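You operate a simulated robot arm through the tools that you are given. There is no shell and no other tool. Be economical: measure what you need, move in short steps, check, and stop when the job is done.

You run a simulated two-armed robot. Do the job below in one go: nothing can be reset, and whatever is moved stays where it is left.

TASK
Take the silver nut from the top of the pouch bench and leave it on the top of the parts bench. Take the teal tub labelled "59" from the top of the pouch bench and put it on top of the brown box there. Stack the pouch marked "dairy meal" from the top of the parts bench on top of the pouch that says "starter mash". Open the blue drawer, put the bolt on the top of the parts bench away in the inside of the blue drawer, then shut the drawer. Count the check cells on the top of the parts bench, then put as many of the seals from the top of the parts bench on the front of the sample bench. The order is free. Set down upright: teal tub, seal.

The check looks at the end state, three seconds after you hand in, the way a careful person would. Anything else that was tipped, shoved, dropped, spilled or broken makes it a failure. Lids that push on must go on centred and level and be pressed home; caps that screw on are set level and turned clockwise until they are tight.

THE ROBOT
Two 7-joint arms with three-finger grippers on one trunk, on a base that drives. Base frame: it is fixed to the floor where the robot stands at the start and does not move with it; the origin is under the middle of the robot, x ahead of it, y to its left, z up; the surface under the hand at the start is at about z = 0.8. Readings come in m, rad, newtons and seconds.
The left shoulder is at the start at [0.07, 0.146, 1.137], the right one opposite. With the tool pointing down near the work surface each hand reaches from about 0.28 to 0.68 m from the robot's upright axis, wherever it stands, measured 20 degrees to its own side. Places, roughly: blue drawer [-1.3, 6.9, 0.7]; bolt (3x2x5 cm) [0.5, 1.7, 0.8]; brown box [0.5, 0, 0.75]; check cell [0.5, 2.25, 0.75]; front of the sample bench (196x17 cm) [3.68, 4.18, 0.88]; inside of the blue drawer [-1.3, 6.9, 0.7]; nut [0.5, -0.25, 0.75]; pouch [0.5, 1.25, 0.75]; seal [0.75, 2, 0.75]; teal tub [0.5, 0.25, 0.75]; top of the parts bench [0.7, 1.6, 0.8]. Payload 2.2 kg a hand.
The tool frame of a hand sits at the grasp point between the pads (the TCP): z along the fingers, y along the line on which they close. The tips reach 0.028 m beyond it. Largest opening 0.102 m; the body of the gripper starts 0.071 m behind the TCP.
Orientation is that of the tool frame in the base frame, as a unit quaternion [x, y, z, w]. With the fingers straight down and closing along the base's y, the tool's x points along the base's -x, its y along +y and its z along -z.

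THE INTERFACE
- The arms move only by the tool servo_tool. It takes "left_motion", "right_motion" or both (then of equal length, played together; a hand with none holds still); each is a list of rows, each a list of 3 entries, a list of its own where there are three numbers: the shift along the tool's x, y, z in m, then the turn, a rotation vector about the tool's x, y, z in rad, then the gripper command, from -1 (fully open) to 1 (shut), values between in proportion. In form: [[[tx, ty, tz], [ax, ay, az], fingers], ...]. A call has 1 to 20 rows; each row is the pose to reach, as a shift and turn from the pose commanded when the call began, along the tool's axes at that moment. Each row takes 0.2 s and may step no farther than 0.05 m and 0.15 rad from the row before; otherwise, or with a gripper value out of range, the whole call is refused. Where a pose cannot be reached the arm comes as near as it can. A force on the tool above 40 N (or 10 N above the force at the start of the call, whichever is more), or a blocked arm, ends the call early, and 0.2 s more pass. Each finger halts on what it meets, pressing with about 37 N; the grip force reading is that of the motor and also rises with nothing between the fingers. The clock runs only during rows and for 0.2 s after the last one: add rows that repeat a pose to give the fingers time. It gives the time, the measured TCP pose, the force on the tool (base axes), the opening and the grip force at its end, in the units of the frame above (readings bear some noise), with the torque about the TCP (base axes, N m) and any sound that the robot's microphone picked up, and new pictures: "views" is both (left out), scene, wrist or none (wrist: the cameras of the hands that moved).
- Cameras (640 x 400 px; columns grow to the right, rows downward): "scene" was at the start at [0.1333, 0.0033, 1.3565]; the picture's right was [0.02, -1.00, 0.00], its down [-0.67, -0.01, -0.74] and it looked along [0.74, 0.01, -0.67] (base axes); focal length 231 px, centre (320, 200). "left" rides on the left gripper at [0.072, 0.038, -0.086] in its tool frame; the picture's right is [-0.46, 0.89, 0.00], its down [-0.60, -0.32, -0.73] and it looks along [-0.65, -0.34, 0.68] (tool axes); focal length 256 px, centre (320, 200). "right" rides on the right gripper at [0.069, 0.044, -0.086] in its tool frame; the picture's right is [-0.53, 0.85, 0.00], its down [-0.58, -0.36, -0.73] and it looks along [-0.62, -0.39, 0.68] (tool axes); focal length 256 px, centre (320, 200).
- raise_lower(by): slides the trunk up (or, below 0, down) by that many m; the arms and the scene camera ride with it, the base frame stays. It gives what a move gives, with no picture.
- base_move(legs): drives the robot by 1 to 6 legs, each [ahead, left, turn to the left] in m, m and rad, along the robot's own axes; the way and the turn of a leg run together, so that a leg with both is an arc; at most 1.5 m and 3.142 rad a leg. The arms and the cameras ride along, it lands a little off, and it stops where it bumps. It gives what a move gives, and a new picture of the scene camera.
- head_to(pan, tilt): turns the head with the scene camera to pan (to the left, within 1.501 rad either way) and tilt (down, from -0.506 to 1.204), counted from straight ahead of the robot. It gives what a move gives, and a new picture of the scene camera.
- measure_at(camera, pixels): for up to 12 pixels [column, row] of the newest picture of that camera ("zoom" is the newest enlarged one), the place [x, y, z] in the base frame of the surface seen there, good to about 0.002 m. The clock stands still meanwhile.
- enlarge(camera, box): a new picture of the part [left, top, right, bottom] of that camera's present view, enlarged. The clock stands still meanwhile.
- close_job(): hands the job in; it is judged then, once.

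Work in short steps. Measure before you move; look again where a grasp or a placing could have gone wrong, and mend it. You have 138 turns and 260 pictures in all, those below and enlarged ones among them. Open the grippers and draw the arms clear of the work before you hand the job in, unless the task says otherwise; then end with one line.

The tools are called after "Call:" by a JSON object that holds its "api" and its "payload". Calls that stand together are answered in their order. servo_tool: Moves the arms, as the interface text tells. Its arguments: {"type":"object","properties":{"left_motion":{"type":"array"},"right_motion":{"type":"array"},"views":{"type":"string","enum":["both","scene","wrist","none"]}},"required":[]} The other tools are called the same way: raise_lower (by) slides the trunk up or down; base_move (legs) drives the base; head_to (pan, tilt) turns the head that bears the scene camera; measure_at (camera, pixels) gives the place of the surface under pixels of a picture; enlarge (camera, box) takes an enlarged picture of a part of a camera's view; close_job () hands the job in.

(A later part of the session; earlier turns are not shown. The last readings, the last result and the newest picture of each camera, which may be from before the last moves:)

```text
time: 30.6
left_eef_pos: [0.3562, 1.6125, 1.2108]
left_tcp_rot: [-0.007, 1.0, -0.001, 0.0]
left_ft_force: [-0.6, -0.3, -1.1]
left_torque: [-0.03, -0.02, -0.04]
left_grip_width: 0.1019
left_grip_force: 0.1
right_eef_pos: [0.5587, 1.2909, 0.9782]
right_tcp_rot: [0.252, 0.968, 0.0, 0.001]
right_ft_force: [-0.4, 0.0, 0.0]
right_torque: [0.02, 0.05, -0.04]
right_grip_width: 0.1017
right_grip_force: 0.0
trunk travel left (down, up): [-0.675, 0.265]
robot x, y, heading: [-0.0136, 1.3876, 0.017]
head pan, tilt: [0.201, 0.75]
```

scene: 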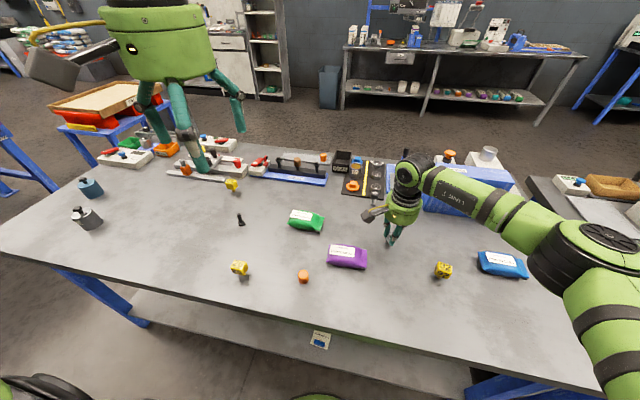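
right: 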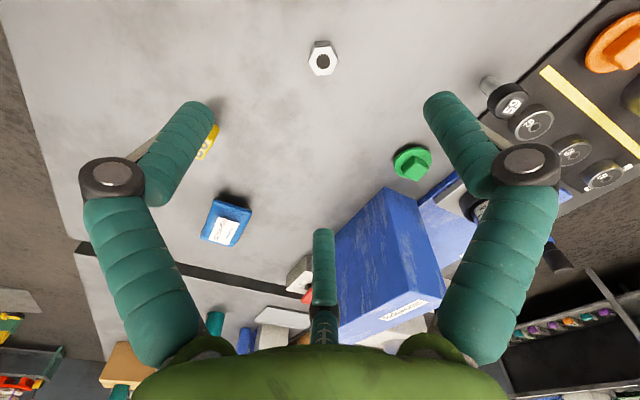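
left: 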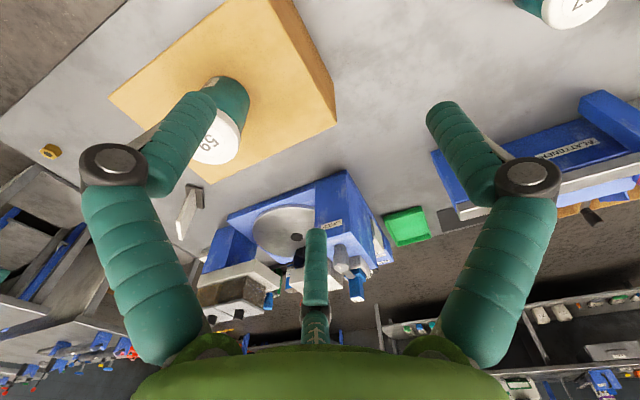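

Nut is down at (0.56,1.29). I raise the right hand and drive left 0.32 m to work the pouches with the right arm and see the left side better.

Call:
{"api": "servo_tool", "payload": {"right_motion": [[[0.03, 0, -0.04], [0, 0, -0.13], -1], [[0.06, 0, -0.08], [0, 0, -0.26], -1], [[0.09, 0, -0.12], [0, 0, -0.39], -1], [[0.09, 0, -0.14], [0, 0, -0.5], -1]], "left_motion": [[[0.0, 0.03, -0.03], [0, 0, 0], -1], [[0.0, 0.06, -0.05], [0, 0, 0], -1], [[0.0, 0.06, -0.05], [0, 0, 0], -1], [[0.0, 0.06, -0.05], [0, 0, 0], -1]], "views": "none"}}

Call:
{"api": "base_move", "payload": {"legs": [[0.01, 0.32, -0.015]]}}

Call:
{"api": "head_to", "payload": {"pan": 0.4, "tilt": 0.75}}

```text
time: 31.6
left_eef_pos: [0.3552, 1.6729, 1.2604]
left_tcp_rot: [-0.007, 1.0, -0.001, 0.001]
left_ft_force: [-0.9, -0.1, -0.6]
left_torque: [-0.02, -0.05, -0.02]
left_grip_width: 0.1019
left_grip_force: 0.0
right_eef_pos: [0.4811, 1.3349, 1.1201]
right_tcp_rot: [0.004, 1.0, -0.001, 0.0]
right_ft_force: [0.3, 0.7, -0.1]
right_torque: [0.0, 0.01, -0.07]
right_grip_width: 0.1019
right_grip_force: 0.0
trunk travel left (down, up): [-0.675, 0.265]
robot x, y, heading: [-0.0076, 1.3861, 0.007]
head pan, tilt: [0.201, 0.75]
```

```text
time: 33.7
left_eef_pos: [0.368, 1.9884, 1.2601]
left_tcp_rot: [0.0, 1.0, 0.0, 0.001]
left_ft_force: [-0.6, -0.2, 0.7]
left_torque: [0.01, 0.0, 0.0]
left_grip_width: 0.1018
left_grip_force: 0.1
right_eef_pos: [0.4882, 1.6472, 1.1197]
right_tcp_rot: [0.013, 1.0, 0.0, 0.0]
right_ft_force: [-0.5, -0.3, 0.3]
right_torque: [-0.02, 0.02, 0.04]
right_grip_width: 0.1023
right_grip_force: 0.0
trunk travel left (down, up): [-0.675, 0.265]
robot x, y, heading: [-0.0011, 1.7084, -0.006]
head pan, tilt: [0.201, 0.75]
```

scene: 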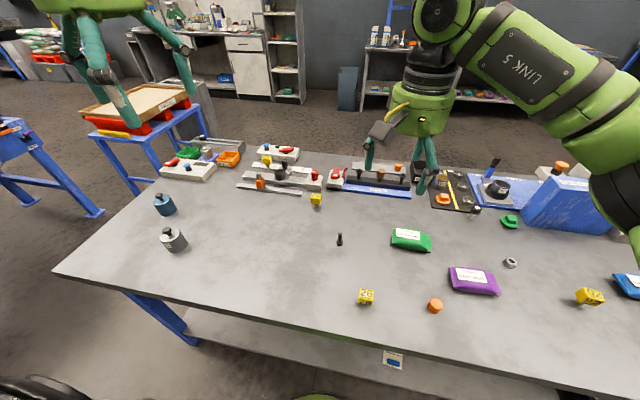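

```text
time: 34.5
left_eef_pos: [0.3682, 1.9891, 1.2591]
left_tcp_rot: [-0.001, 1.0, -0.002, 0.001]
left_ft_force: [-0.9, 0.1, 0.0]
left_torque: [0.01, 0.0, 0.0]
left_grip_width: 0.1021
left_grip_force: 0.1
right_eef_pos: [0.4895, 1.6494, 1.1202]
right_tcp_rot: [0.014, 1.0, 0.0, 0.0]
right_ft_force: [-0.5, -0.8, 0.7]
right_torque: [0.0, -0.02, -0.01]
right_grip_width: 0.1017
right_grip_force: 0.1
trunk travel left (down, up): [-0.675, 0.265]
robot x, y, heading: [0.001, 1.7063, -0.0]
head pan, tilt: [0.4, 0.75]
```

scene: 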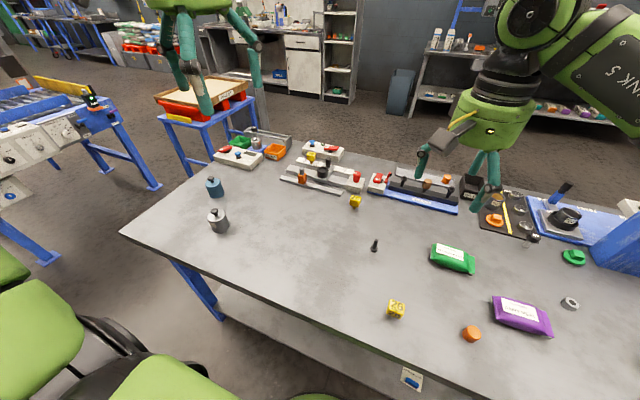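

Now I enlarge the left-hand objects to identify check cells and seals.

Call:
{"api": "enlarge", "payload": {"camera": "scene", "box": [195, 165, 255, 240]}}

Call:
{"api": "enlarge", "payload": {"camera": "scene", "box": [205, 125, 365, 215]}}

Call:
{"api": "enlarge", "payload": {"camera": "scene", "box": [350, 230, 500, 350]}}

Call:
{"api": "enlarge", "payload": {"camera": "scene", "box": [360, 150, 560, 250]}}

```text
5.33 times, centred on (225, 202) of scene
```

zoom: 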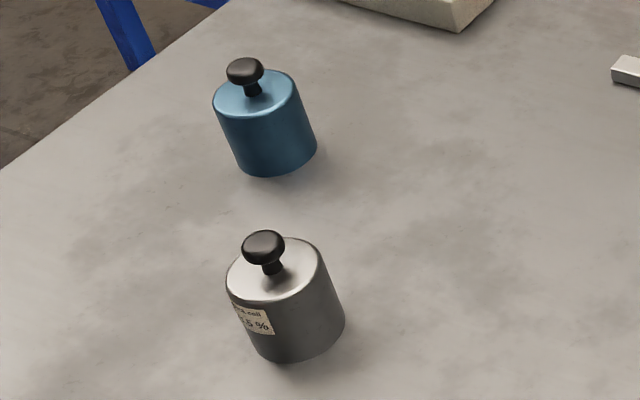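

```text
4.00 times, centred on (285, 170) of scene
```

zoom: 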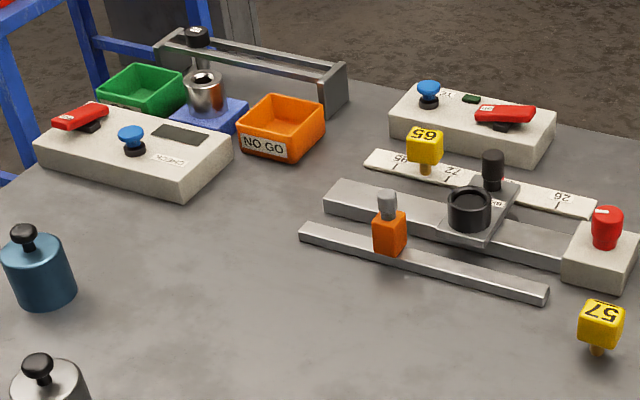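

```text
3.33 times, centred on (425, 290) of scene
```

zoom: 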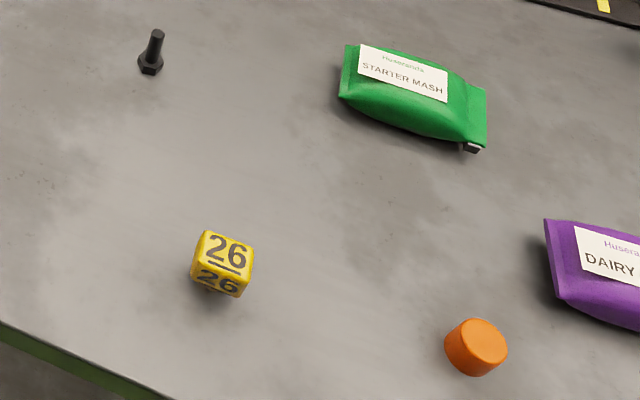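

```text
3.20 times, centred on (460, 200) of scene
```

zoom: 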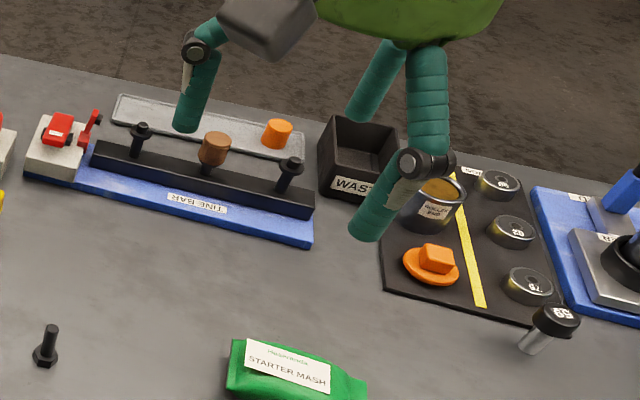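

I look closer at the hanging card, the hidden devices and the labels using enlargements and the left wrist camera.

Call:
{"api": "enlarge", "payload": {"camera": "scene", "box": [390, 360, 434, 396]}}

Call:
{"api": "enlarge", "payload": {"camera": "left", "box": [0, 0, 640, 400]}}

Call:
{"api": "measure_at", "payload": {"camera": "scene", "pixels": [[355, 203], [312, 157], [215, 187], [218, 222], [302, 178], [256, 145], [396, 309], [374, 246], [470, 333], [240, 155], [445, 180], [325, 170]]}}

```text
11.11 times, centred on (412, 378) of scene
```

zoom: 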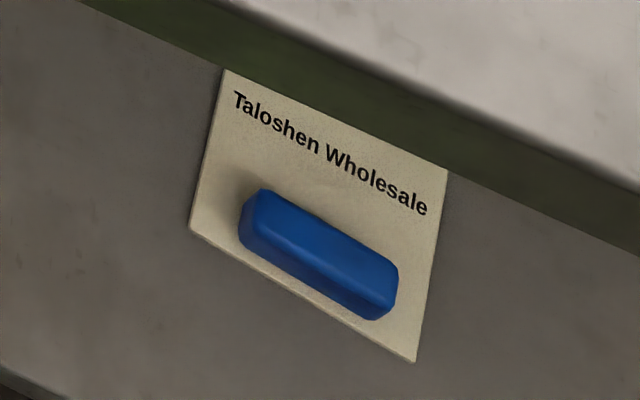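

```text
1.00 times, centred on (320, 200) of left (not enlarged: the box is as wide or as high as the picture)
```

zoom: 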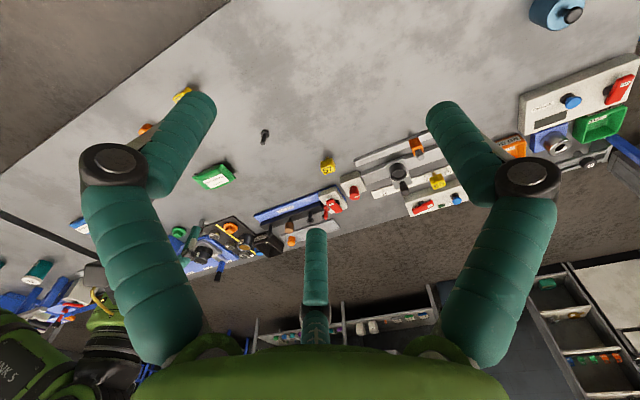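

```text
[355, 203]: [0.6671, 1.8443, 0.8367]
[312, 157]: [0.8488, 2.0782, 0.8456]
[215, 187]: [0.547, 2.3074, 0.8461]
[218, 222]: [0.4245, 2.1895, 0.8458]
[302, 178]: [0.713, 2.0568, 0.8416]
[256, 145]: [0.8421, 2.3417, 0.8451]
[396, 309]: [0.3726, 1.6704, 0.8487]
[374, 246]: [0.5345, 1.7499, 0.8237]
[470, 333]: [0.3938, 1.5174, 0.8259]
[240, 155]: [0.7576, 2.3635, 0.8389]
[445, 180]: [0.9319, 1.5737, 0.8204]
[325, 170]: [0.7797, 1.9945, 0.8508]
```

I compare the yellow blocks and the item on the check stand at higher zoom.

Call:
{"api": "enlarge", "payload": {"camera": "scene", "box": [340, 190, 372, 212]}}

Call:
{"api": "enlarge", "payload": {"camera": "scene", "box": [290, 145, 350, 190]}}

Call:
{"api": "enlarge", "payload": {"camera": "left", "box": [340, 130, 480, 220]}}

Call:
{"api": "enlarge", "payload": {"camera": "left", "box": [500, 0, 640, 190]}}

Call:
{"api": "enlarge", "payload": {"camera": "scene", "box": [210, 120, 300, 175]}}

```text
16.00 times, centred on (356, 201) of scene
```

zoom: 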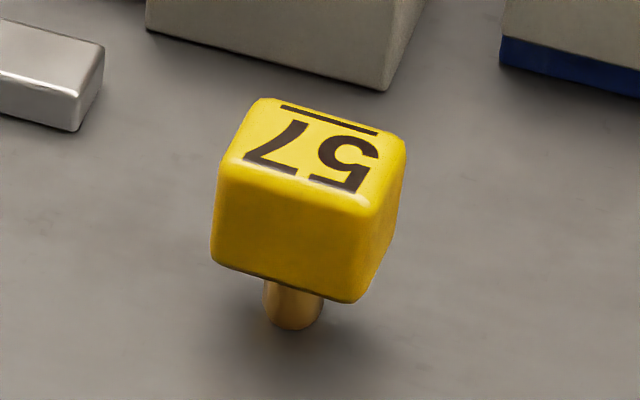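

```text
8.89 times, centred on (320, 168) of scene
```

zoom: 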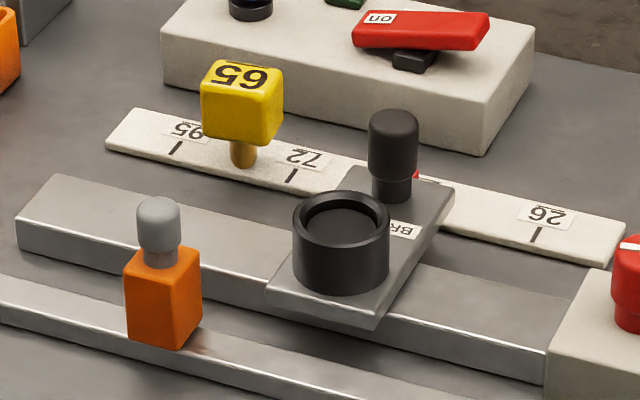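

```text
4.44 times, centred on (410, 175) of left
```

zoom: 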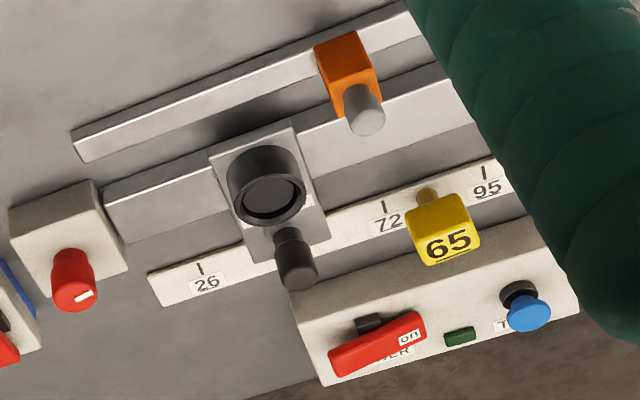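

```text
2.11 times, centred on (570, 95) of left
```

zoom: 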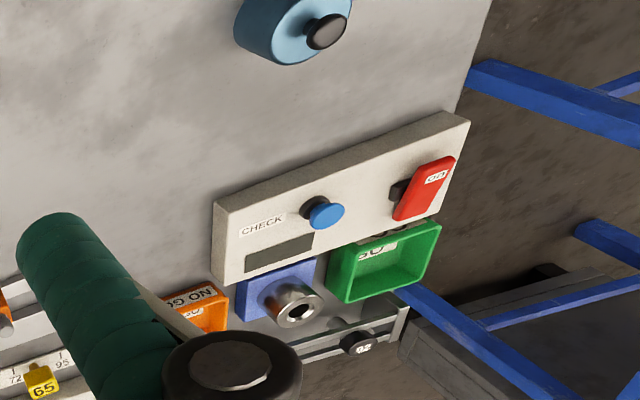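

```text
7.11 times, centred on (255, 148) of scene
```

zoom: 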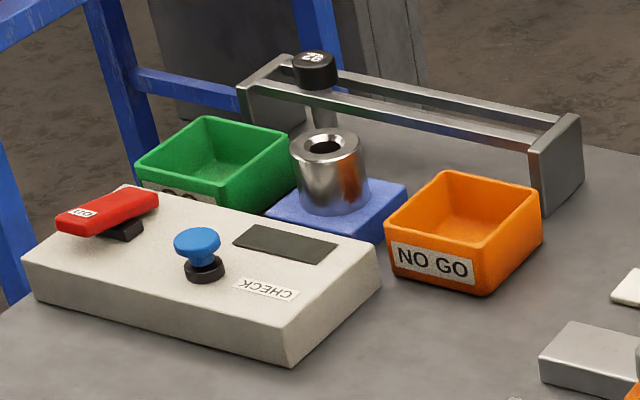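

The check rig pieces look like fixtures. I'll settle labels from a closer spot later; now I measure the pouches for stacking with the right hand.

Call:
{"api": "enlarge", "payload": {"camera": "scene", "box": [420, 230, 580, 350]}}

```text
3.33 times, centred on (500, 290) of scene
```

zoom: 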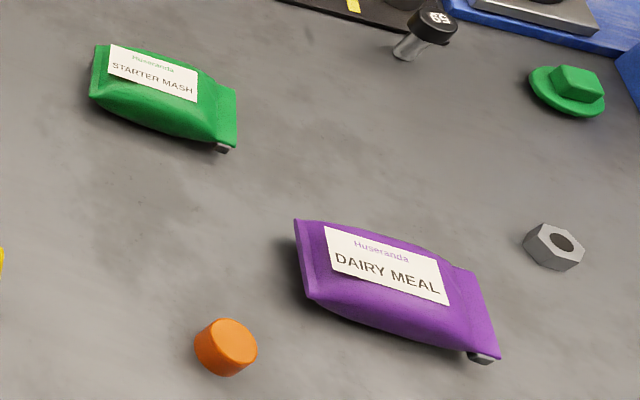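

Call:
{"api": "measure_at", "payload": {"camera": "zoom", "pixels": [[297, 222], [313, 296], [471, 272], [496, 355], [390, 268], [393, 240], [400, 315], [97, 48], [92, 94], [235, 90], [232, 143], [160, 85]]}}

```text
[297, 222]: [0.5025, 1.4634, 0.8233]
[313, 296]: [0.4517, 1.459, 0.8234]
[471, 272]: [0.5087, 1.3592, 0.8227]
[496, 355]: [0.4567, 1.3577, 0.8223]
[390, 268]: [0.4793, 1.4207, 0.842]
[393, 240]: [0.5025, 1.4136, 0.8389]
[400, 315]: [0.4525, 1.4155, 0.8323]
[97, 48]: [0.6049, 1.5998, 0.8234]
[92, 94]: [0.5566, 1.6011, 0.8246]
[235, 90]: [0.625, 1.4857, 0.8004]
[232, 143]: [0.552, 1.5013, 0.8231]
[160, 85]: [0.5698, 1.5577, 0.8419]
```

Dairy pouch: centre (0.480,1.410), axis along y, 5.8 cm wide, top 0.842. I move the right hand over it, turned to close along x.

Call:
{"api": "servo_tool", "payload": {"right_motion": [[[0, -0.022, 0.017], [0, 0, 0.135], -1], [[0, -0.044, 0.034], [0, 0, 0.27], -1], [[0, -0.066, 0.051], [0, 0, 0.405], -1], [[0, -0.088, 0.068], [0, 0, 0.54], -1], [[0, -0.11, 0.085], [0, 0, 0.675], -1], [[0.001, -0.132, 0.102], [0, 0, 0.81], -1], [[0.001, -0.154, 0.119], [0, 0, 0.945], -1], [[0.002, -0.176, 0.136], [0, 0, 1.08], -1], [[0.002, -0.198, 0.153], [0, 0, 1.215], -1], [[0.003, -0.22, 0.17], [0, 0, 1.35], -1], [[0.003, -0.239, 0.19], [0, 0, 1.487], -1], [[0.003, -0.239, 0.19], [0, 0, 1.487], -1]], "views": "both"}}

```text
time: 37.1
left_eef_pos: [0.3678, 1.989, 1.2587]
left_tcp_rot: [0.0, 1.0, -0.001, 0.001]
left_ft_force: [0.3, 0.3, 0.7]
left_torque: [-0.01, -0.03, 0.02]
left_grip_width: 0.1021
left_grip_force: 0.1
right_eef_pos: [0.4795, 1.4081, 0.9312]
right_tcp_rot: [0.688, 0.726, -0.001, 0.0]
right_ft_force: [0.6, -0.1, -0.7]
right_torque: [0.02, -0.01, 0.03]
right_grip_width: 0.1019
right_grip_force: 0.1
trunk travel left (down, up): [-0.675, 0.265]
robot x, y, heading: [-0.0014, 1.7069, -0.004]
head pan, tilt: [0.4, 0.75]
```

scene: 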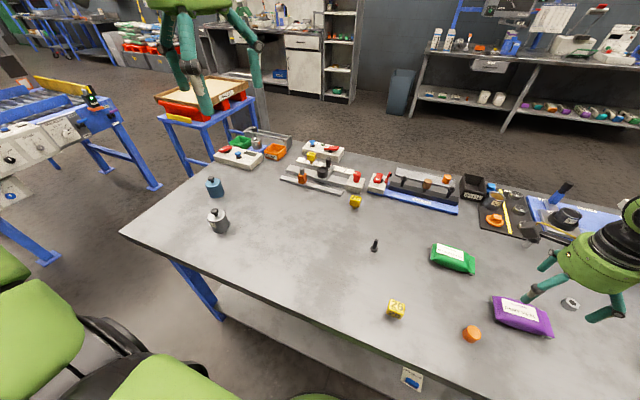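
right: 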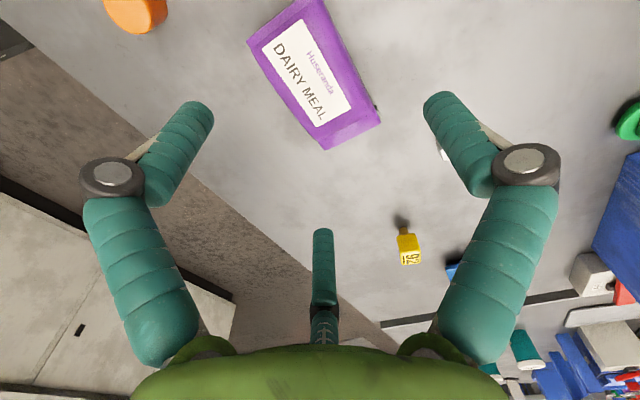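

The visual fingers look like three; I measure their tips to know where they would land relative to the pouch.

Call:
{"api": "measure_at", "payload": {"camera": "right", "pixels": [[200, 115], [170, 170], [438, 105], [470, 170], [323, 237], [323, 290], [255, 42], [300, 6], [378, 122], [327, 147], [318, 72]]}}

Call:
{"api": "enlarge", "payload": {"camera": "scene", "box": [480, 220, 640, 340]}}

```text
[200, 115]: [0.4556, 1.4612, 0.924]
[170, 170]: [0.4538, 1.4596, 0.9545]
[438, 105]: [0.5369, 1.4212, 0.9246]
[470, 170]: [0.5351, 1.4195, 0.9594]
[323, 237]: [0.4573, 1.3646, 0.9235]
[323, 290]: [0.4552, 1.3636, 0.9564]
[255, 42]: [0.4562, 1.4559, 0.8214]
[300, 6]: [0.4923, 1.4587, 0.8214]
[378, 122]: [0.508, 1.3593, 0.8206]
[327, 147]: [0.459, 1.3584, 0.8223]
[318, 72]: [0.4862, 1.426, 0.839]
```

```text
3.33 times, centred on (560, 280) of scene
```

zoom: 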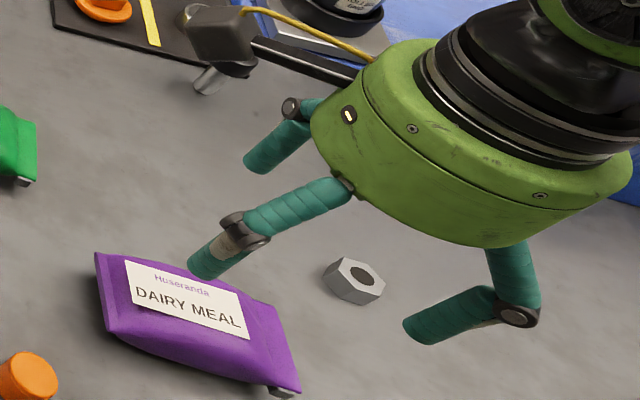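

The three real fingers sit at 90°/210°/330°; I offset the hand 1 cm toward -x so all clear the pouch, and descend partway to check.

Call:
{"api": "servo_tool", "payload": {"right_motion": [[[0.002, -0.005, 0.02], [0, 0, 0], -1], [[0.002, -0.01, 0.04], [0, 0, 0], -1], [[0.002, -0.01, 0.06], [0, 0, 0], -1], [[0.002, -0.01, 0.075], [0, 0, 0], -1], [[0.002, -0.01, 0.075], [0, 0, 0], -1]], "views": "both"}}

Call:
{"api": "enlarge", "payload": {"camera": "scene", "box": [480, 240, 600, 350]}}

```text
time: 38.3
left_eef_pos: [0.3672, 1.9886, 1.26]
left_tcp_rot: [0.0, 1.0, -0.001, 0.001]
left_ft_force: [0.7, 1.0, -0.5]
left_torque: [-0.01, 0.0, 0.0]
left_grip_width: 0.1019
left_grip_force: 0.1
right_eef_pos: [0.4698, 1.4108, 0.8536]
right_tcp_rot: [0.687, 0.727, 0.001, 0.0]
right_ft_force: [-0.3, -0.1, -0.4]
right_torque: [0.01, 0.01, -0.02]
right_grip_width: 0.102
right_grip_force: 0.0
trunk travel left (down, up): [-0.675, 0.265]
robot x, y, heading: [-0.0021, 1.7083, -0.004]
head pan, tilt: [0.4, 0.75]
```

scene: 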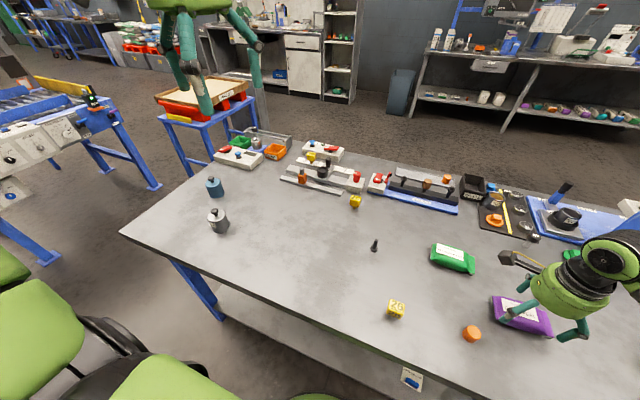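
right: 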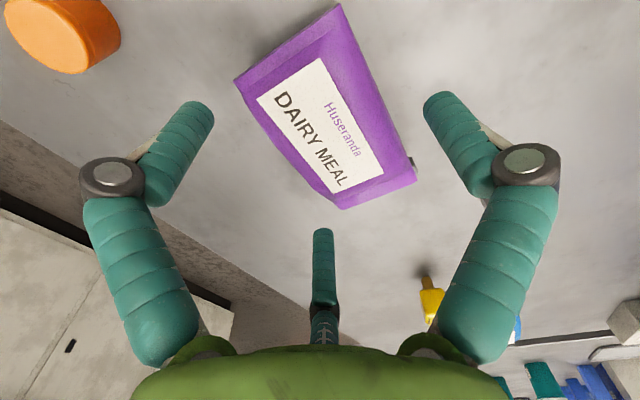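

```text
3.64 times, centred on (540, 295) of scene
```

zoom: 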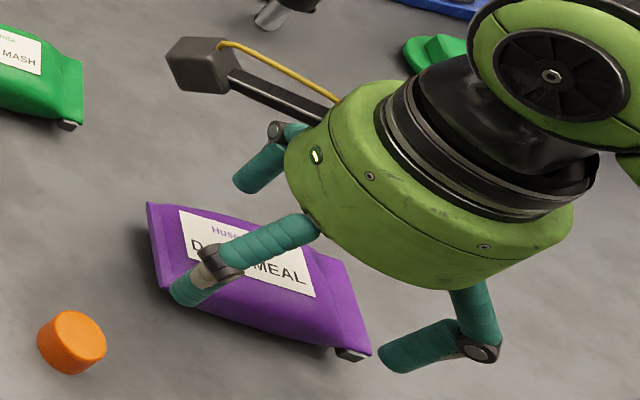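

Fingers straddle the pouch; I go down to TCP 0.833 and close.

Call:
{"api": "servo_tool", "payload": {"right_motion": [[[0, 0, 0.01], [0, 0, 0], -1], [[0, 0, 0.0205], [0, 0, 0], -1], [[0, 0, 0.0205], [0, 0, 0], -0.5], [[0, 0, 0.0205], [0, 0, 0], 0], [[0, 0, 0.0205], [0, 0, 0], 0.5], [[0, 0, 0.0205], [0, 0, 0], 1], [[0, 0, 0.0205], [0, 0, 0], 1]], "views": "both"}}

Call:
{"api": "enlarge", "payload": {"camera": "scene", "box": [480, 240, 600, 350]}}

```text
time: 39.9
left_eef_pos: [0.3671, 1.9888, 1.2602]
left_tcp_rot: [0.0, 1.0, -0.001, 0.001]
left_ft_force: [-0.7, 0.0, 0.2]
left_torque: [-0.02, 0.0, 0.01]
left_grip_width: 0.102
left_grip_force: 0.1
right_eef_pos: [0.4706, 1.4108, 0.8338]
right_tcp_rot: [0.686, 0.727, 0.0, 0.0]
right_ft_force: [-0.5, -0.4, 0.9]
right_torque: [-0.02, -0.05, -0.05]
right_grip_width: 0.0777
right_grip_force: 37.3
trunk travel left (down, up): [-0.675, 0.265]
robot x, y, heading: [0.0002, 1.7076, -0.001]
head pan, tilt: [0.4, 0.75]
```

scene: 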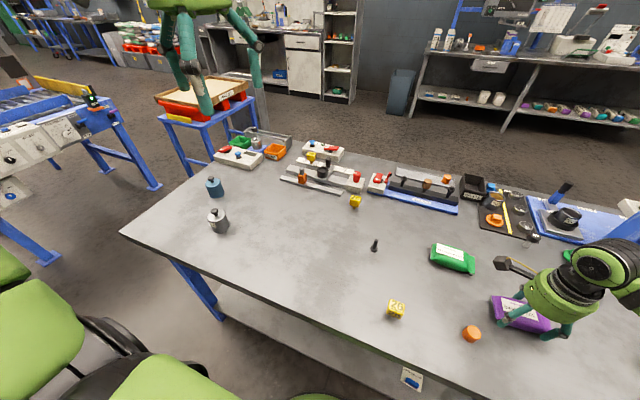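
right: 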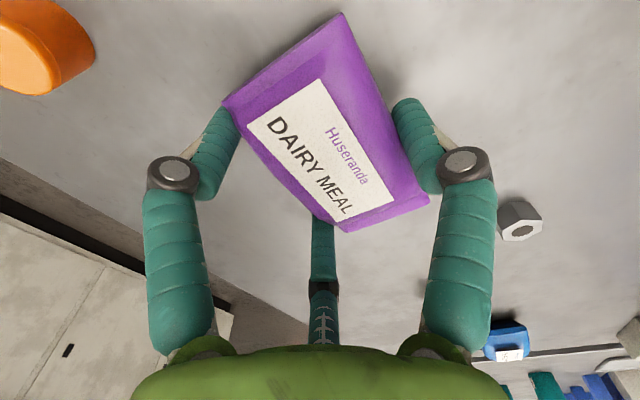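

```text
3.64 times, centred on (540, 295) of scene
```

zoom: 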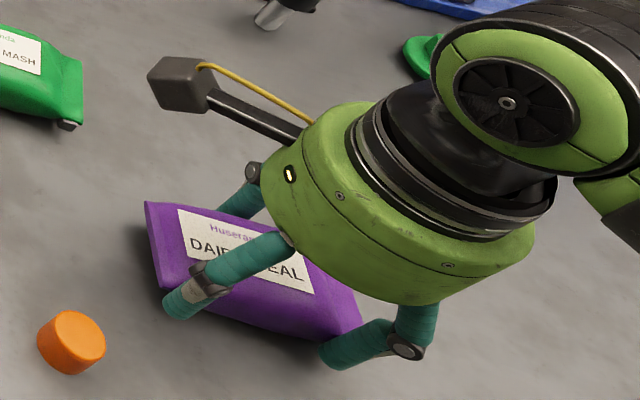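

The gripper is physically three-fingered and centric; the pouch is held (0.078). I lift, carry it over the starter mash pouch with a slight turn, and hover.

Call:
{"api": "servo_tool", "payload": {"right_motion": [[[0, 0, -0.03], [0, 0, 0], 1], [[0, 0, -0.07], [0, 0, 0], 1], [[0, 0, -0.1], [0, 0, 0], 1], [[0.033, 0.027, -0.1], [0, 0, 0.02], 1], [[0.066, 0.054, -0.1], [0, 0, 0.04], 1], [[0.1, 0.081, -0.1], [0, 0, 0.06], 1], [[0.1328, 0.1075, -0.1], [0, 0, 0.084], 1], [[0.1328, 0.1075, -0.08], [0, 0, 0.084], 1], [[0.1328, 0.1075, -0.08], [0, 0, 0.084], 1]], "views": "both"}}

Call:
{"api": "enlarge", "payload": {"camera": "scene", "box": [390, 190, 540, 300]}}

```text
time: 41.9
left_eef_pos: [0.3677, 1.9891, 1.26]
left_tcp_rot: [-0.001, 1.0, -0.001, 0.0]
left_ft_force: [-0.2, -1.0, -0.7]
left_torque: [-0.04, -0.04, 0.01]
left_grip_width: 0.1018
left_grip_force: 0.1
right_eef_pos: [0.5697, 1.5522, 0.9149]
right_tcp_rot: [0.716, 0.698, 0.0, 0.0]
right_ft_force: [-0.4, 0.6, -1.1]
right_torque: [-0.01, 0.02, -0.02]
right_grip_width: 0.0779
right_grip_force: 36.9
trunk travel left (down, up): [-0.675, 0.265]
robot x, y, heading: [-0.005, 1.7094, -0.001]
head pan, tilt: [0.4, 0.75]
```

scene: 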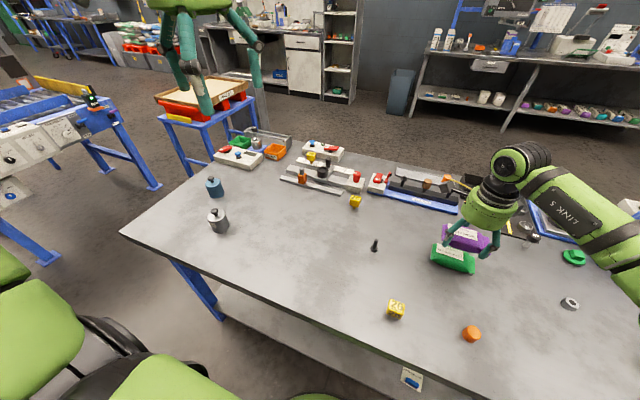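
right: 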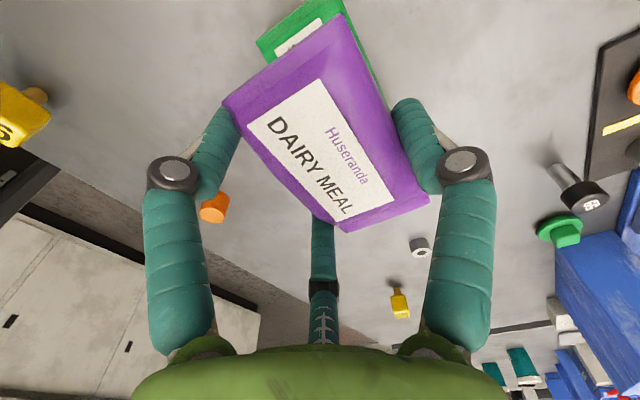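

```text
3.64 times, centred on (465, 245) of scene
```

zoom: 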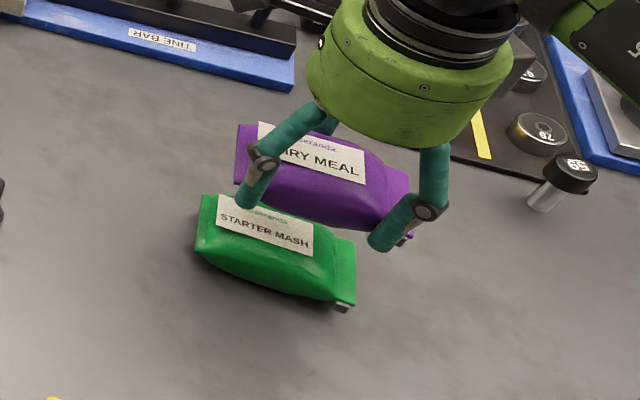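

I verify alignment of purple and green corners.

Call:
{"api": "measure_at", "payload": {"camera": "zoom", "pixels": [[238, 128], [237, 182], [407, 175], [204, 197], [199, 248], [352, 243], [352, 300], [330, 195], [270, 245], [265, 242]]}}

```text
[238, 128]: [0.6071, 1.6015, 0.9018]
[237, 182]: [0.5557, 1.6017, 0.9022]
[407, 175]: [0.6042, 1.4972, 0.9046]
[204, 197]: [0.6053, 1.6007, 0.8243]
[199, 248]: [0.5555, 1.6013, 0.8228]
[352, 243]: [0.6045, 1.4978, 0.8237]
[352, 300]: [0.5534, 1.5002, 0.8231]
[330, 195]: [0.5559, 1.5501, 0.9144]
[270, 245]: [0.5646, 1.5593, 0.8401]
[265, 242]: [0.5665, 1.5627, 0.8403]
```

Aligned within 2 mm. I lower 37.5 mm slowly, then read force.

Call:
{"api": "servo_tool", "payload": {"right_motion": [[[0, 0, 0.015], [0, 0, 0], 1], [[0, 0, 0.028], [0, 0, 0], 1], [[0, 0, 0.034], [0, 0, 0], 1], [[0, 0, 0.0375], [0, 0, 0], 1], [[0, 0, 0.0375], [0, 0, 0], 1]], "views": "none"}}

```text
time: 43.1
left_eef_pos: [0.3679, 1.9889, 1.2601]
left_tcp_rot: [0.0, 1.0, 0.0, 0.001]
left_ft_force: [-0.2, 0.4, 0.5]
left_torque: [-0.02, -0.01, 0.01]
left_grip_width: 0.102
left_grip_force: 0.1
right_eef_pos: [0.5697, 1.5502, 0.8763]
right_tcp_rot: [0.716, 0.698, 0.0, -0.001]
right_ft_force: [-0.2, -0.6, -1.4]
right_torque: [0.0, 0.0, 0.01]
right_grip_width: 0.0777
right_grip_force: 36.8
trunk travel left (down, up): [-0.675, 0.265]
robot x, y, heading: [-0.0017, 1.7076, -0.005]
head pan, tilt: [0.4, 0.75]
```

One mm or so lower, then open slowly and retreat upward.

Call:
{"api": "servo_tool", "payload": {"right_motion": [[[0, 0, 0.0015], [0, 0, 0], 1], [[0, 0, 0.0015], [0, 0, 0], 1], [[0, 0, 0.0015], [0, 0, 0], 0.2], [[0, 0, 0.0015], [0, 0, 0], -0.6], [[0, 0, 0.0015], [0, 0, 0], -1], [[0, 0, 0.0015], [0, 0, 0], -1], [[0, 0, -0.04], [0, 0, 0], -1], [[0, 0, -0.09], [0, 0, 0], -1], [[0, 0, -0.14], [0, 0, 0], -1], [[0, 0, -0.19], [0, 0, 0], -1]], "views": "both"}}

Call:
{"api": "enlarge", "payload": {"camera": "scene", "box": [390, 190, 540, 300]}}

```text
time: 45.3
left_eef_pos: [0.3665, 1.9909, 1.2613]
left_tcp_rot: [0.0, 1.0, -0.001, 0.002]
left_ft_force: [0.3, 0.4, 0.8]
left_torque: [-0.03, 0.02, -0.01]
left_grip_width: 0.1022
left_grip_force: 0.1
right_eef_pos: [0.5698, 1.555, 1.0678]
right_tcp_rot: [0.716, 0.698, -0.001, 0.001]
right_ft_force: [-0.5, 0.4, 0.5]
right_torque: [0.03, 0.0, -0.02]
right_grip_width: 0.1019
right_grip_force: 0.1
trunk travel left (down, up): [-0.675, 0.265]
robot x, y, heading: [-0.0038, 1.7113, -0.002]
head pan, tilt: [0.4, 0.75]
```

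scene: 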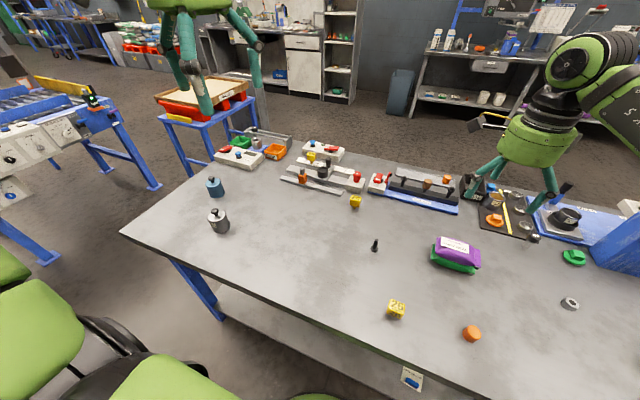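
right: 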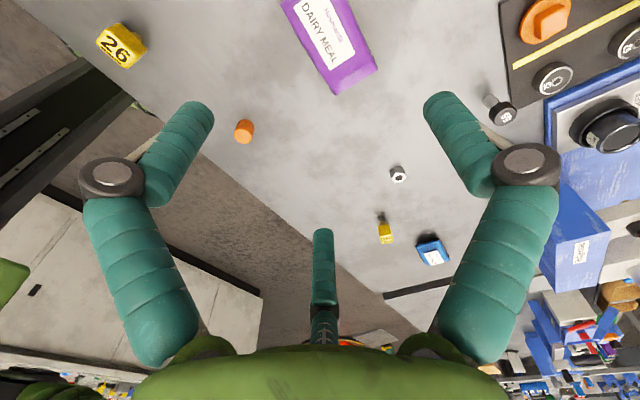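

```text
3.64 times, centred on (465, 245) of scene
```

zoom: 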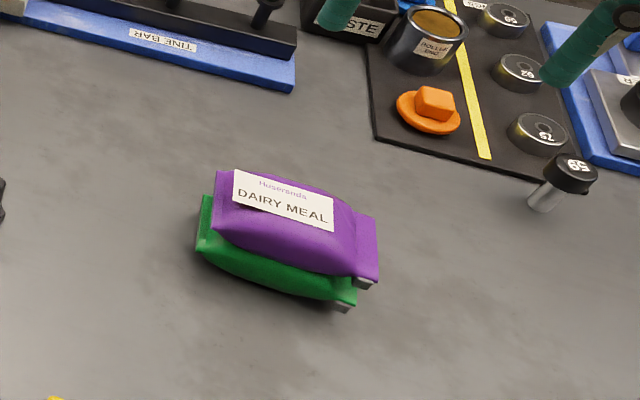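

Stack is good. Now I drive left 0.35 m to inspect the weights' labels and fetch the bolt with the right arm.

Call:
{"api": "base_move", "payload": {"legs": [[0, 0.36, 0]]}}

Call:
{"api": "enlarge", "payload": {"camera": "scene", "box": [240, 180, 340, 260]}}

```text
time: 47.6
left_eef_pos: [0.3734, 2.353, 1.2589]
left_tcp_rot: [0.004, 1.0, 0.0, 0.001]
left_ft_force: [0.4, 0.4, 0.2]
left_torque: [0.03, -0.04, -0.01]
left_grip_width: 0.1021
left_grip_force: 0.1
right_eef_pos: [0.5732, 1.9153, 1.0669]
right_tcp_rot: [0.719, 0.695, 0.0, 0.0]
right_ft_force: [-0.3, -0.4, -0.4]
right_torque: [0.03, -0.05, -0.04]
right_grip_width: 0.1019
right_grip_force: 0.2
trunk travel left (down, up): [-0.675, 0.265]
robot x, y, heading: [0.0011, 2.076, -0.011]
head pan, tilt: [0.4, 0.75]
```

scene: 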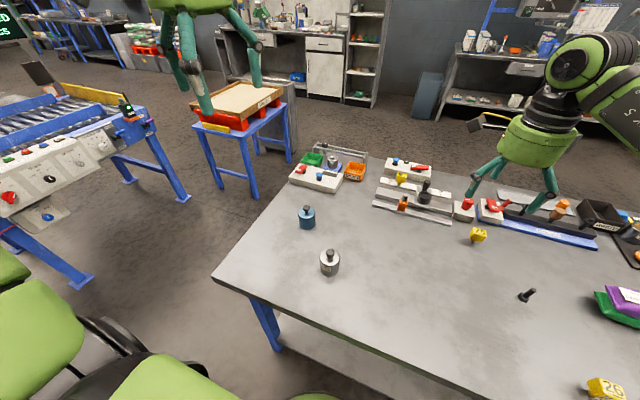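

```text
5.00 times, centred on (290, 220) of scene
```

zoom: 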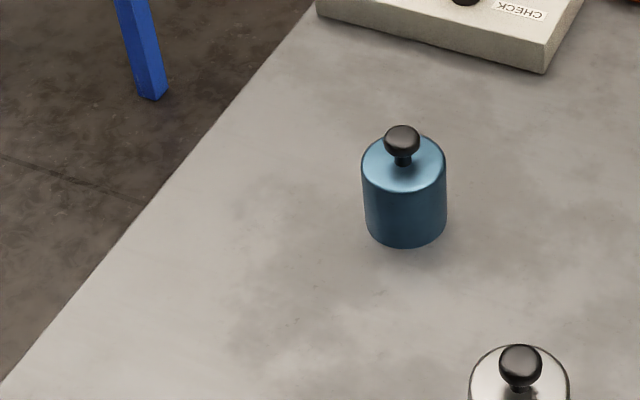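

Call:
{"api": "enlarge", "payload": {"camera": "scene", "box": [305, 240, 355, 285]}}

Call:
{"api": "enlarge", "payload": {"camera": "left", "box": [0, 0, 640, 400]}}

Call:
{"api": "head_to", "payload": {"pan": 1.45, "tilt": 0.3}}

```text
8.89 times, centred on (330, 262) of scene
```

zoom: 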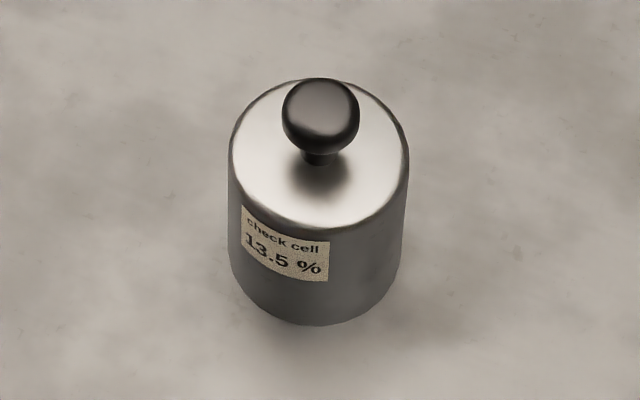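

```text
1.00 times, centred on (320, 200) of left (not enlarged: the box is as wide or as high as the picture)
```

zoom: 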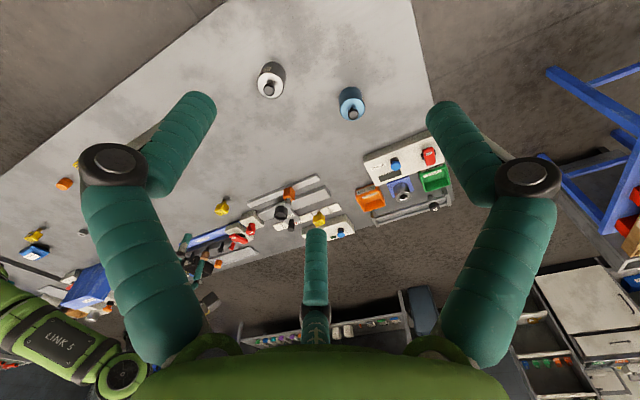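

```text
time: 48.9
left_eef_pos: [0.3718, 2.353, 1.259]
left_tcp_rot: [0.004, 1.0, 0.0, 0.001]
left_ft_force: [0.4, -0.6, -0.4]
left_torque: [0.02, 0.03, -0.02]
left_grip_width: 0.102
left_grip_force: 0.1
right_eef_pos: [0.5714, 1.917, 1.0668]
right_tcp_rot: [0.719, 0.695, 0.0, -0.001]
right_ft_force: [-0.5, -0.3, -0.1]
right_torque: [0.0, 0.0, -0.07]
right_grip_width: 0.1018
right_grip_force: 0.0
trunk travel left (down, up): [-0.675, 0.265]
robot x, y, heading: [0.0012, 2.0773, -0.006]
head pan, tilt: [1.45, 0.3]
```

scene: 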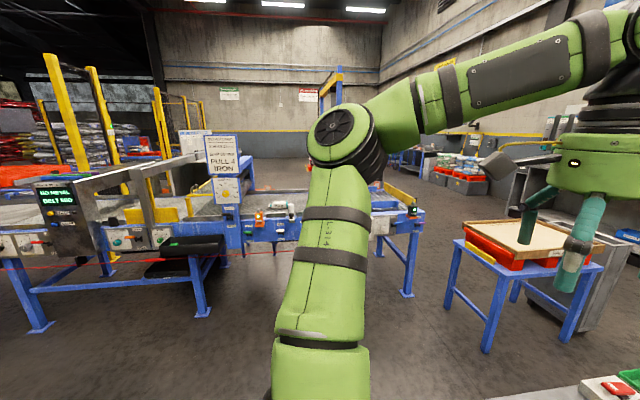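

The silver weight reads "check cell 13.5 %"; the blue one shows no label on this side. I swing the left wrist camera round to see the blue one's far side.

Call:
{"api": "servo_tool", "payload": {"left_motion": [[[-0.015, 0, 0.015], [0, 0, 0.14], -1], [[-0.03, 0, 0.03], [0, 0, 0.28], -1], [[-0.045, 0, 0.045], [0, 0, 0.42], -1], [[-0.06, 0, 0.06], [0, 0, 0.56], -1], [[-0.075, 0, 0.075], [0, 0, 0.7], -1], [[-0.09, 0, 0.09], [0, 0, 0.84], -1], [[-0.105, 0, 0.105], [0, 0, 0.98], -1], [[-0.12, 0, 0.12], [0, 0, 1.12], -1], [[-0.135, 0, 0.135], [0, 0, 1.26], -1], [[-0.15, 0, 0.15], [0, 0, 1.4], -1], [[-0.165, 0, 0.165], [0, 0, 1.54], -1], [[-0.18, 0, 0.18], [0, 0, 1.68], -1], [[-0.2, 0, 0.195], [0, 0, 1.82], -1], [[-0.22, 0, 0.21], [0, 0, 1.96], -1], [[-0.24, 0, 0.225], [0, 0, 2.1], -1], [[-0.25, 0, 0.24], [0, 0, 2.24], -1], [[-0.26, 0, 0.25], [0, 0, 2.36], -1], [[-0.26, 0, 0.25], [0, 0, 2.36], -1]], "views": "wrist"}}

```text
time: 52.7
left_eef_pos: [0.5944, 2.3597, 1.0111]
left_tcp_rot: [0.926, 0.377, 0.002, 0.002]
left_ft_force: [0.0, 0.1, 0.4]
left_torque: [0.02, 0.02, 0.0]
left_grip_width: 0.102
left_grip_force: 0.1
left hand out of reach, approached as far as the arm can: row 15, 16, 17, 18
right_eef_pos: [0.5713, 1.9153, 1.0655]
right_tcp_rot: [0.718, 0.696, 0.0, 0.0]
right_ft_force: [0.2, -0.6, 0.0]
right_torque: [0.0, 0.02, -0.01]
right_grip_width: 0.1019
right_grip_force: 0.2
trunk travel left (down, up): [-0.675, 0.265]
robot x, y, heading: [0.002, 2.0755, -0.007]
head pan, tilt: [1.45, 0.3]
```

left: 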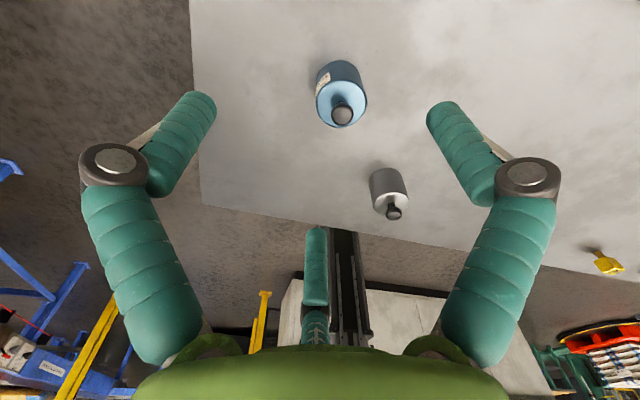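

The blue one has a label at (323,80); I enlarge it.

Call:
{"api": "enlarge", "payload": {"camera": "left", "box": [300, 50, 380, 130]}}

```text
5.00 times, centred on (340, 90) of left
```

zoom: 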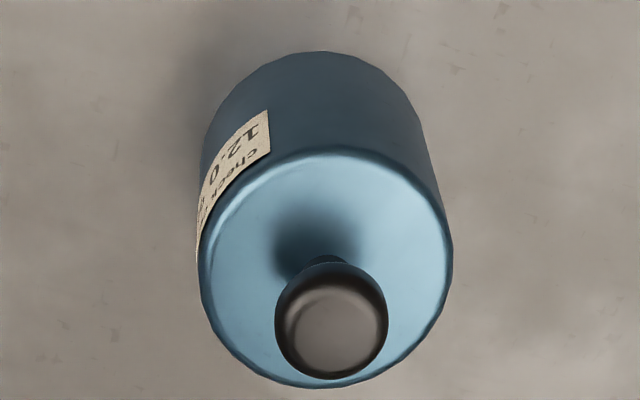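

Blue's label begins "check … 12.0": so two check cells. Before choosing seals I survey the bench again from here with the head.

Call:
{"api": "head_to", "payload": {"pan": 0.0, "tilt": 0.7}}

Call:
{"api": "enlarge", "payload": {"camera": "scene", "box": [240, 130, 480, 260]}}

Call:
{"api": "enlarge", "payload": {"camera": "scene", "box": [440, 140, 640, 260]}}

Call:
{"api": "enlarge", "payload": {"camera": "right", "box": [0, 0, 640, 400]}}

```text
time: 54.3
left_eef_pos: [0.5955, 2.3608, 1.0108]
left_tcp_rot: [0.926, 0.378, 0.001, 0.001]
left_ft_force: [-0.4, 1.4, 0.1]
left_torque: [-0.03, -0.02, 0.0]
left_grip_width: 0.1022
left_grip_force: 0.1
right_eef_pos: [0.5717, 1.9158, 1.0666]
right_tcp_rot: [0.718, 0.696, -0.001, 0.0]
right_ft_force: [0.9, -0.4, 0.7]
right_torque: [-0.02, 0.02, 0.0]
right_grip_width: 0.1024
right_grip_force: 0.1
trunk travel left (down, up): [-0.675, 0.265]
robot x, y, heading: [-0.0003, 2.0734, -0.006]
head pan, tilt: [0.0, 0.7]
```

scene: 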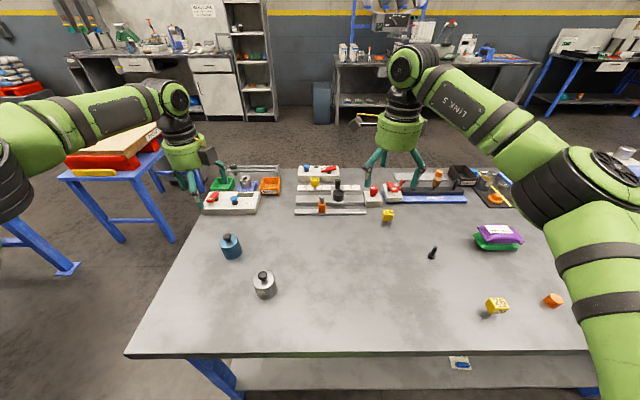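

```text
2.67 times, centred on (360, 195) of scene
```

zoom: 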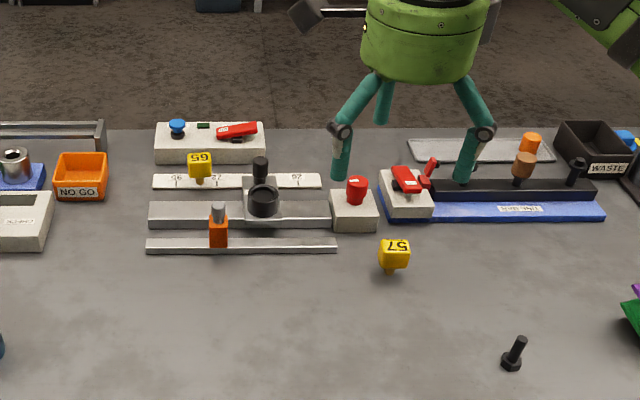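

```text
3.20 times, centred on (540, 200) of scene
```

zoom: 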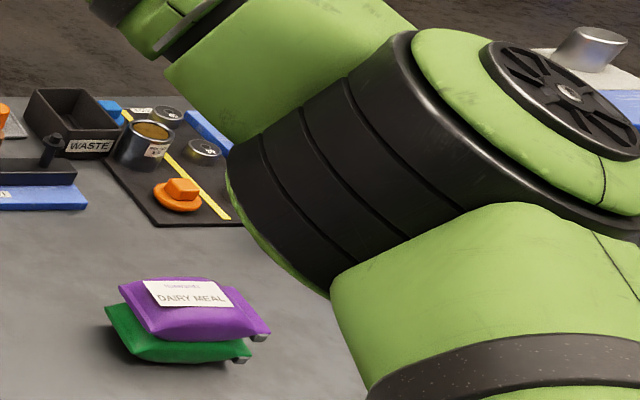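

```text
1.00 times, centred on (320, 200) of right (not enlarged: the box is as wide or as high as the picture)
```

zoom: 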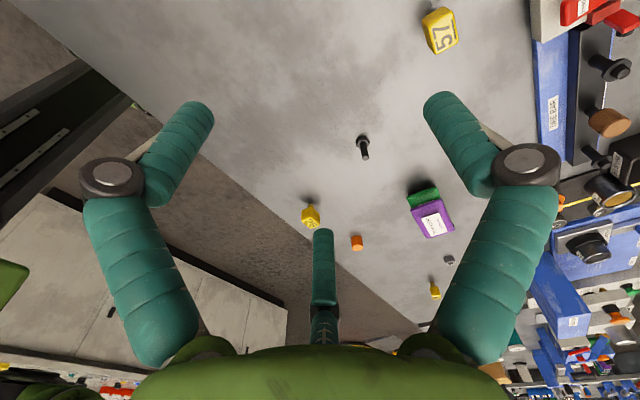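

I zoom on 57 and 26 and 92 in the right wrist view to compare their labelling.

Call:
{"api": "enlarge", "payload": {"camera": "right", "box": [410, 0, 470, 60]}}

Call:
{"api": "enlarge", "payload": {"camera": "right", "box": [290, 190, 370, 250]}}

Call:
{"api": "enlarge", "payload": {"camera": "left", "box": [570, 230, 640, 290]}}

Call:
{"api": "enlarge", "payload": {"camera": "scene", "box": [480, 285, 570, 325]}}

```text
6.67 times, centred on (440, 30) of right
```

zoom: 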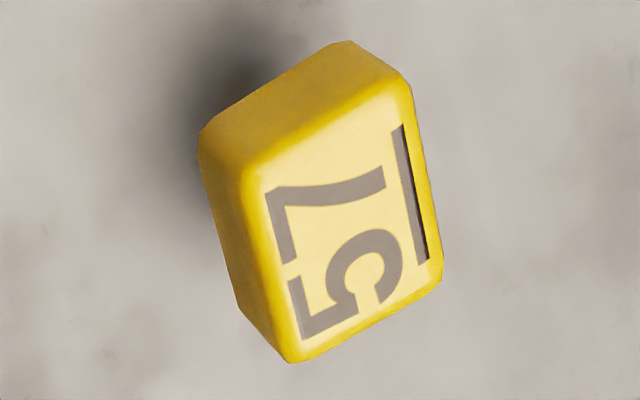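

```text
6.67 times, centred on (330, 220) of right
```

zoom: 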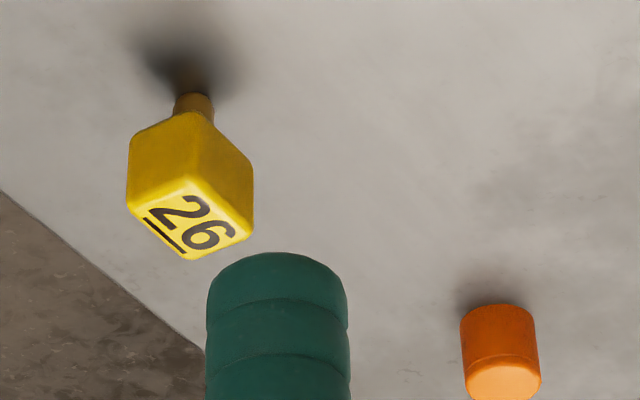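

```text
6.67 times, centred on (605, 260) of left
```

zoom: 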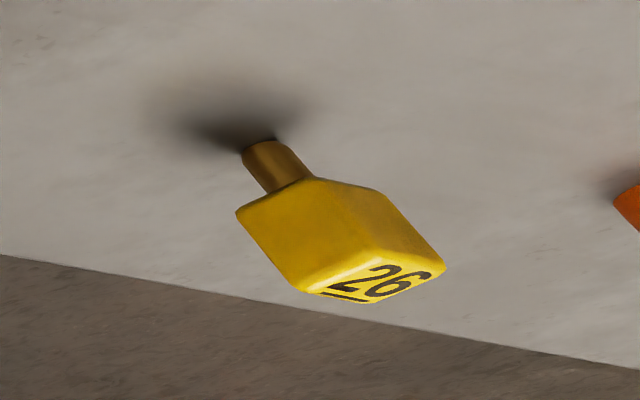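

```text
7.11 times, centred on (525, 305) of scene
```

zoom: 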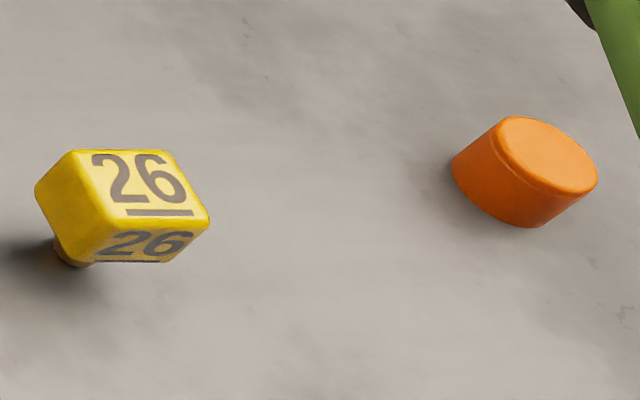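

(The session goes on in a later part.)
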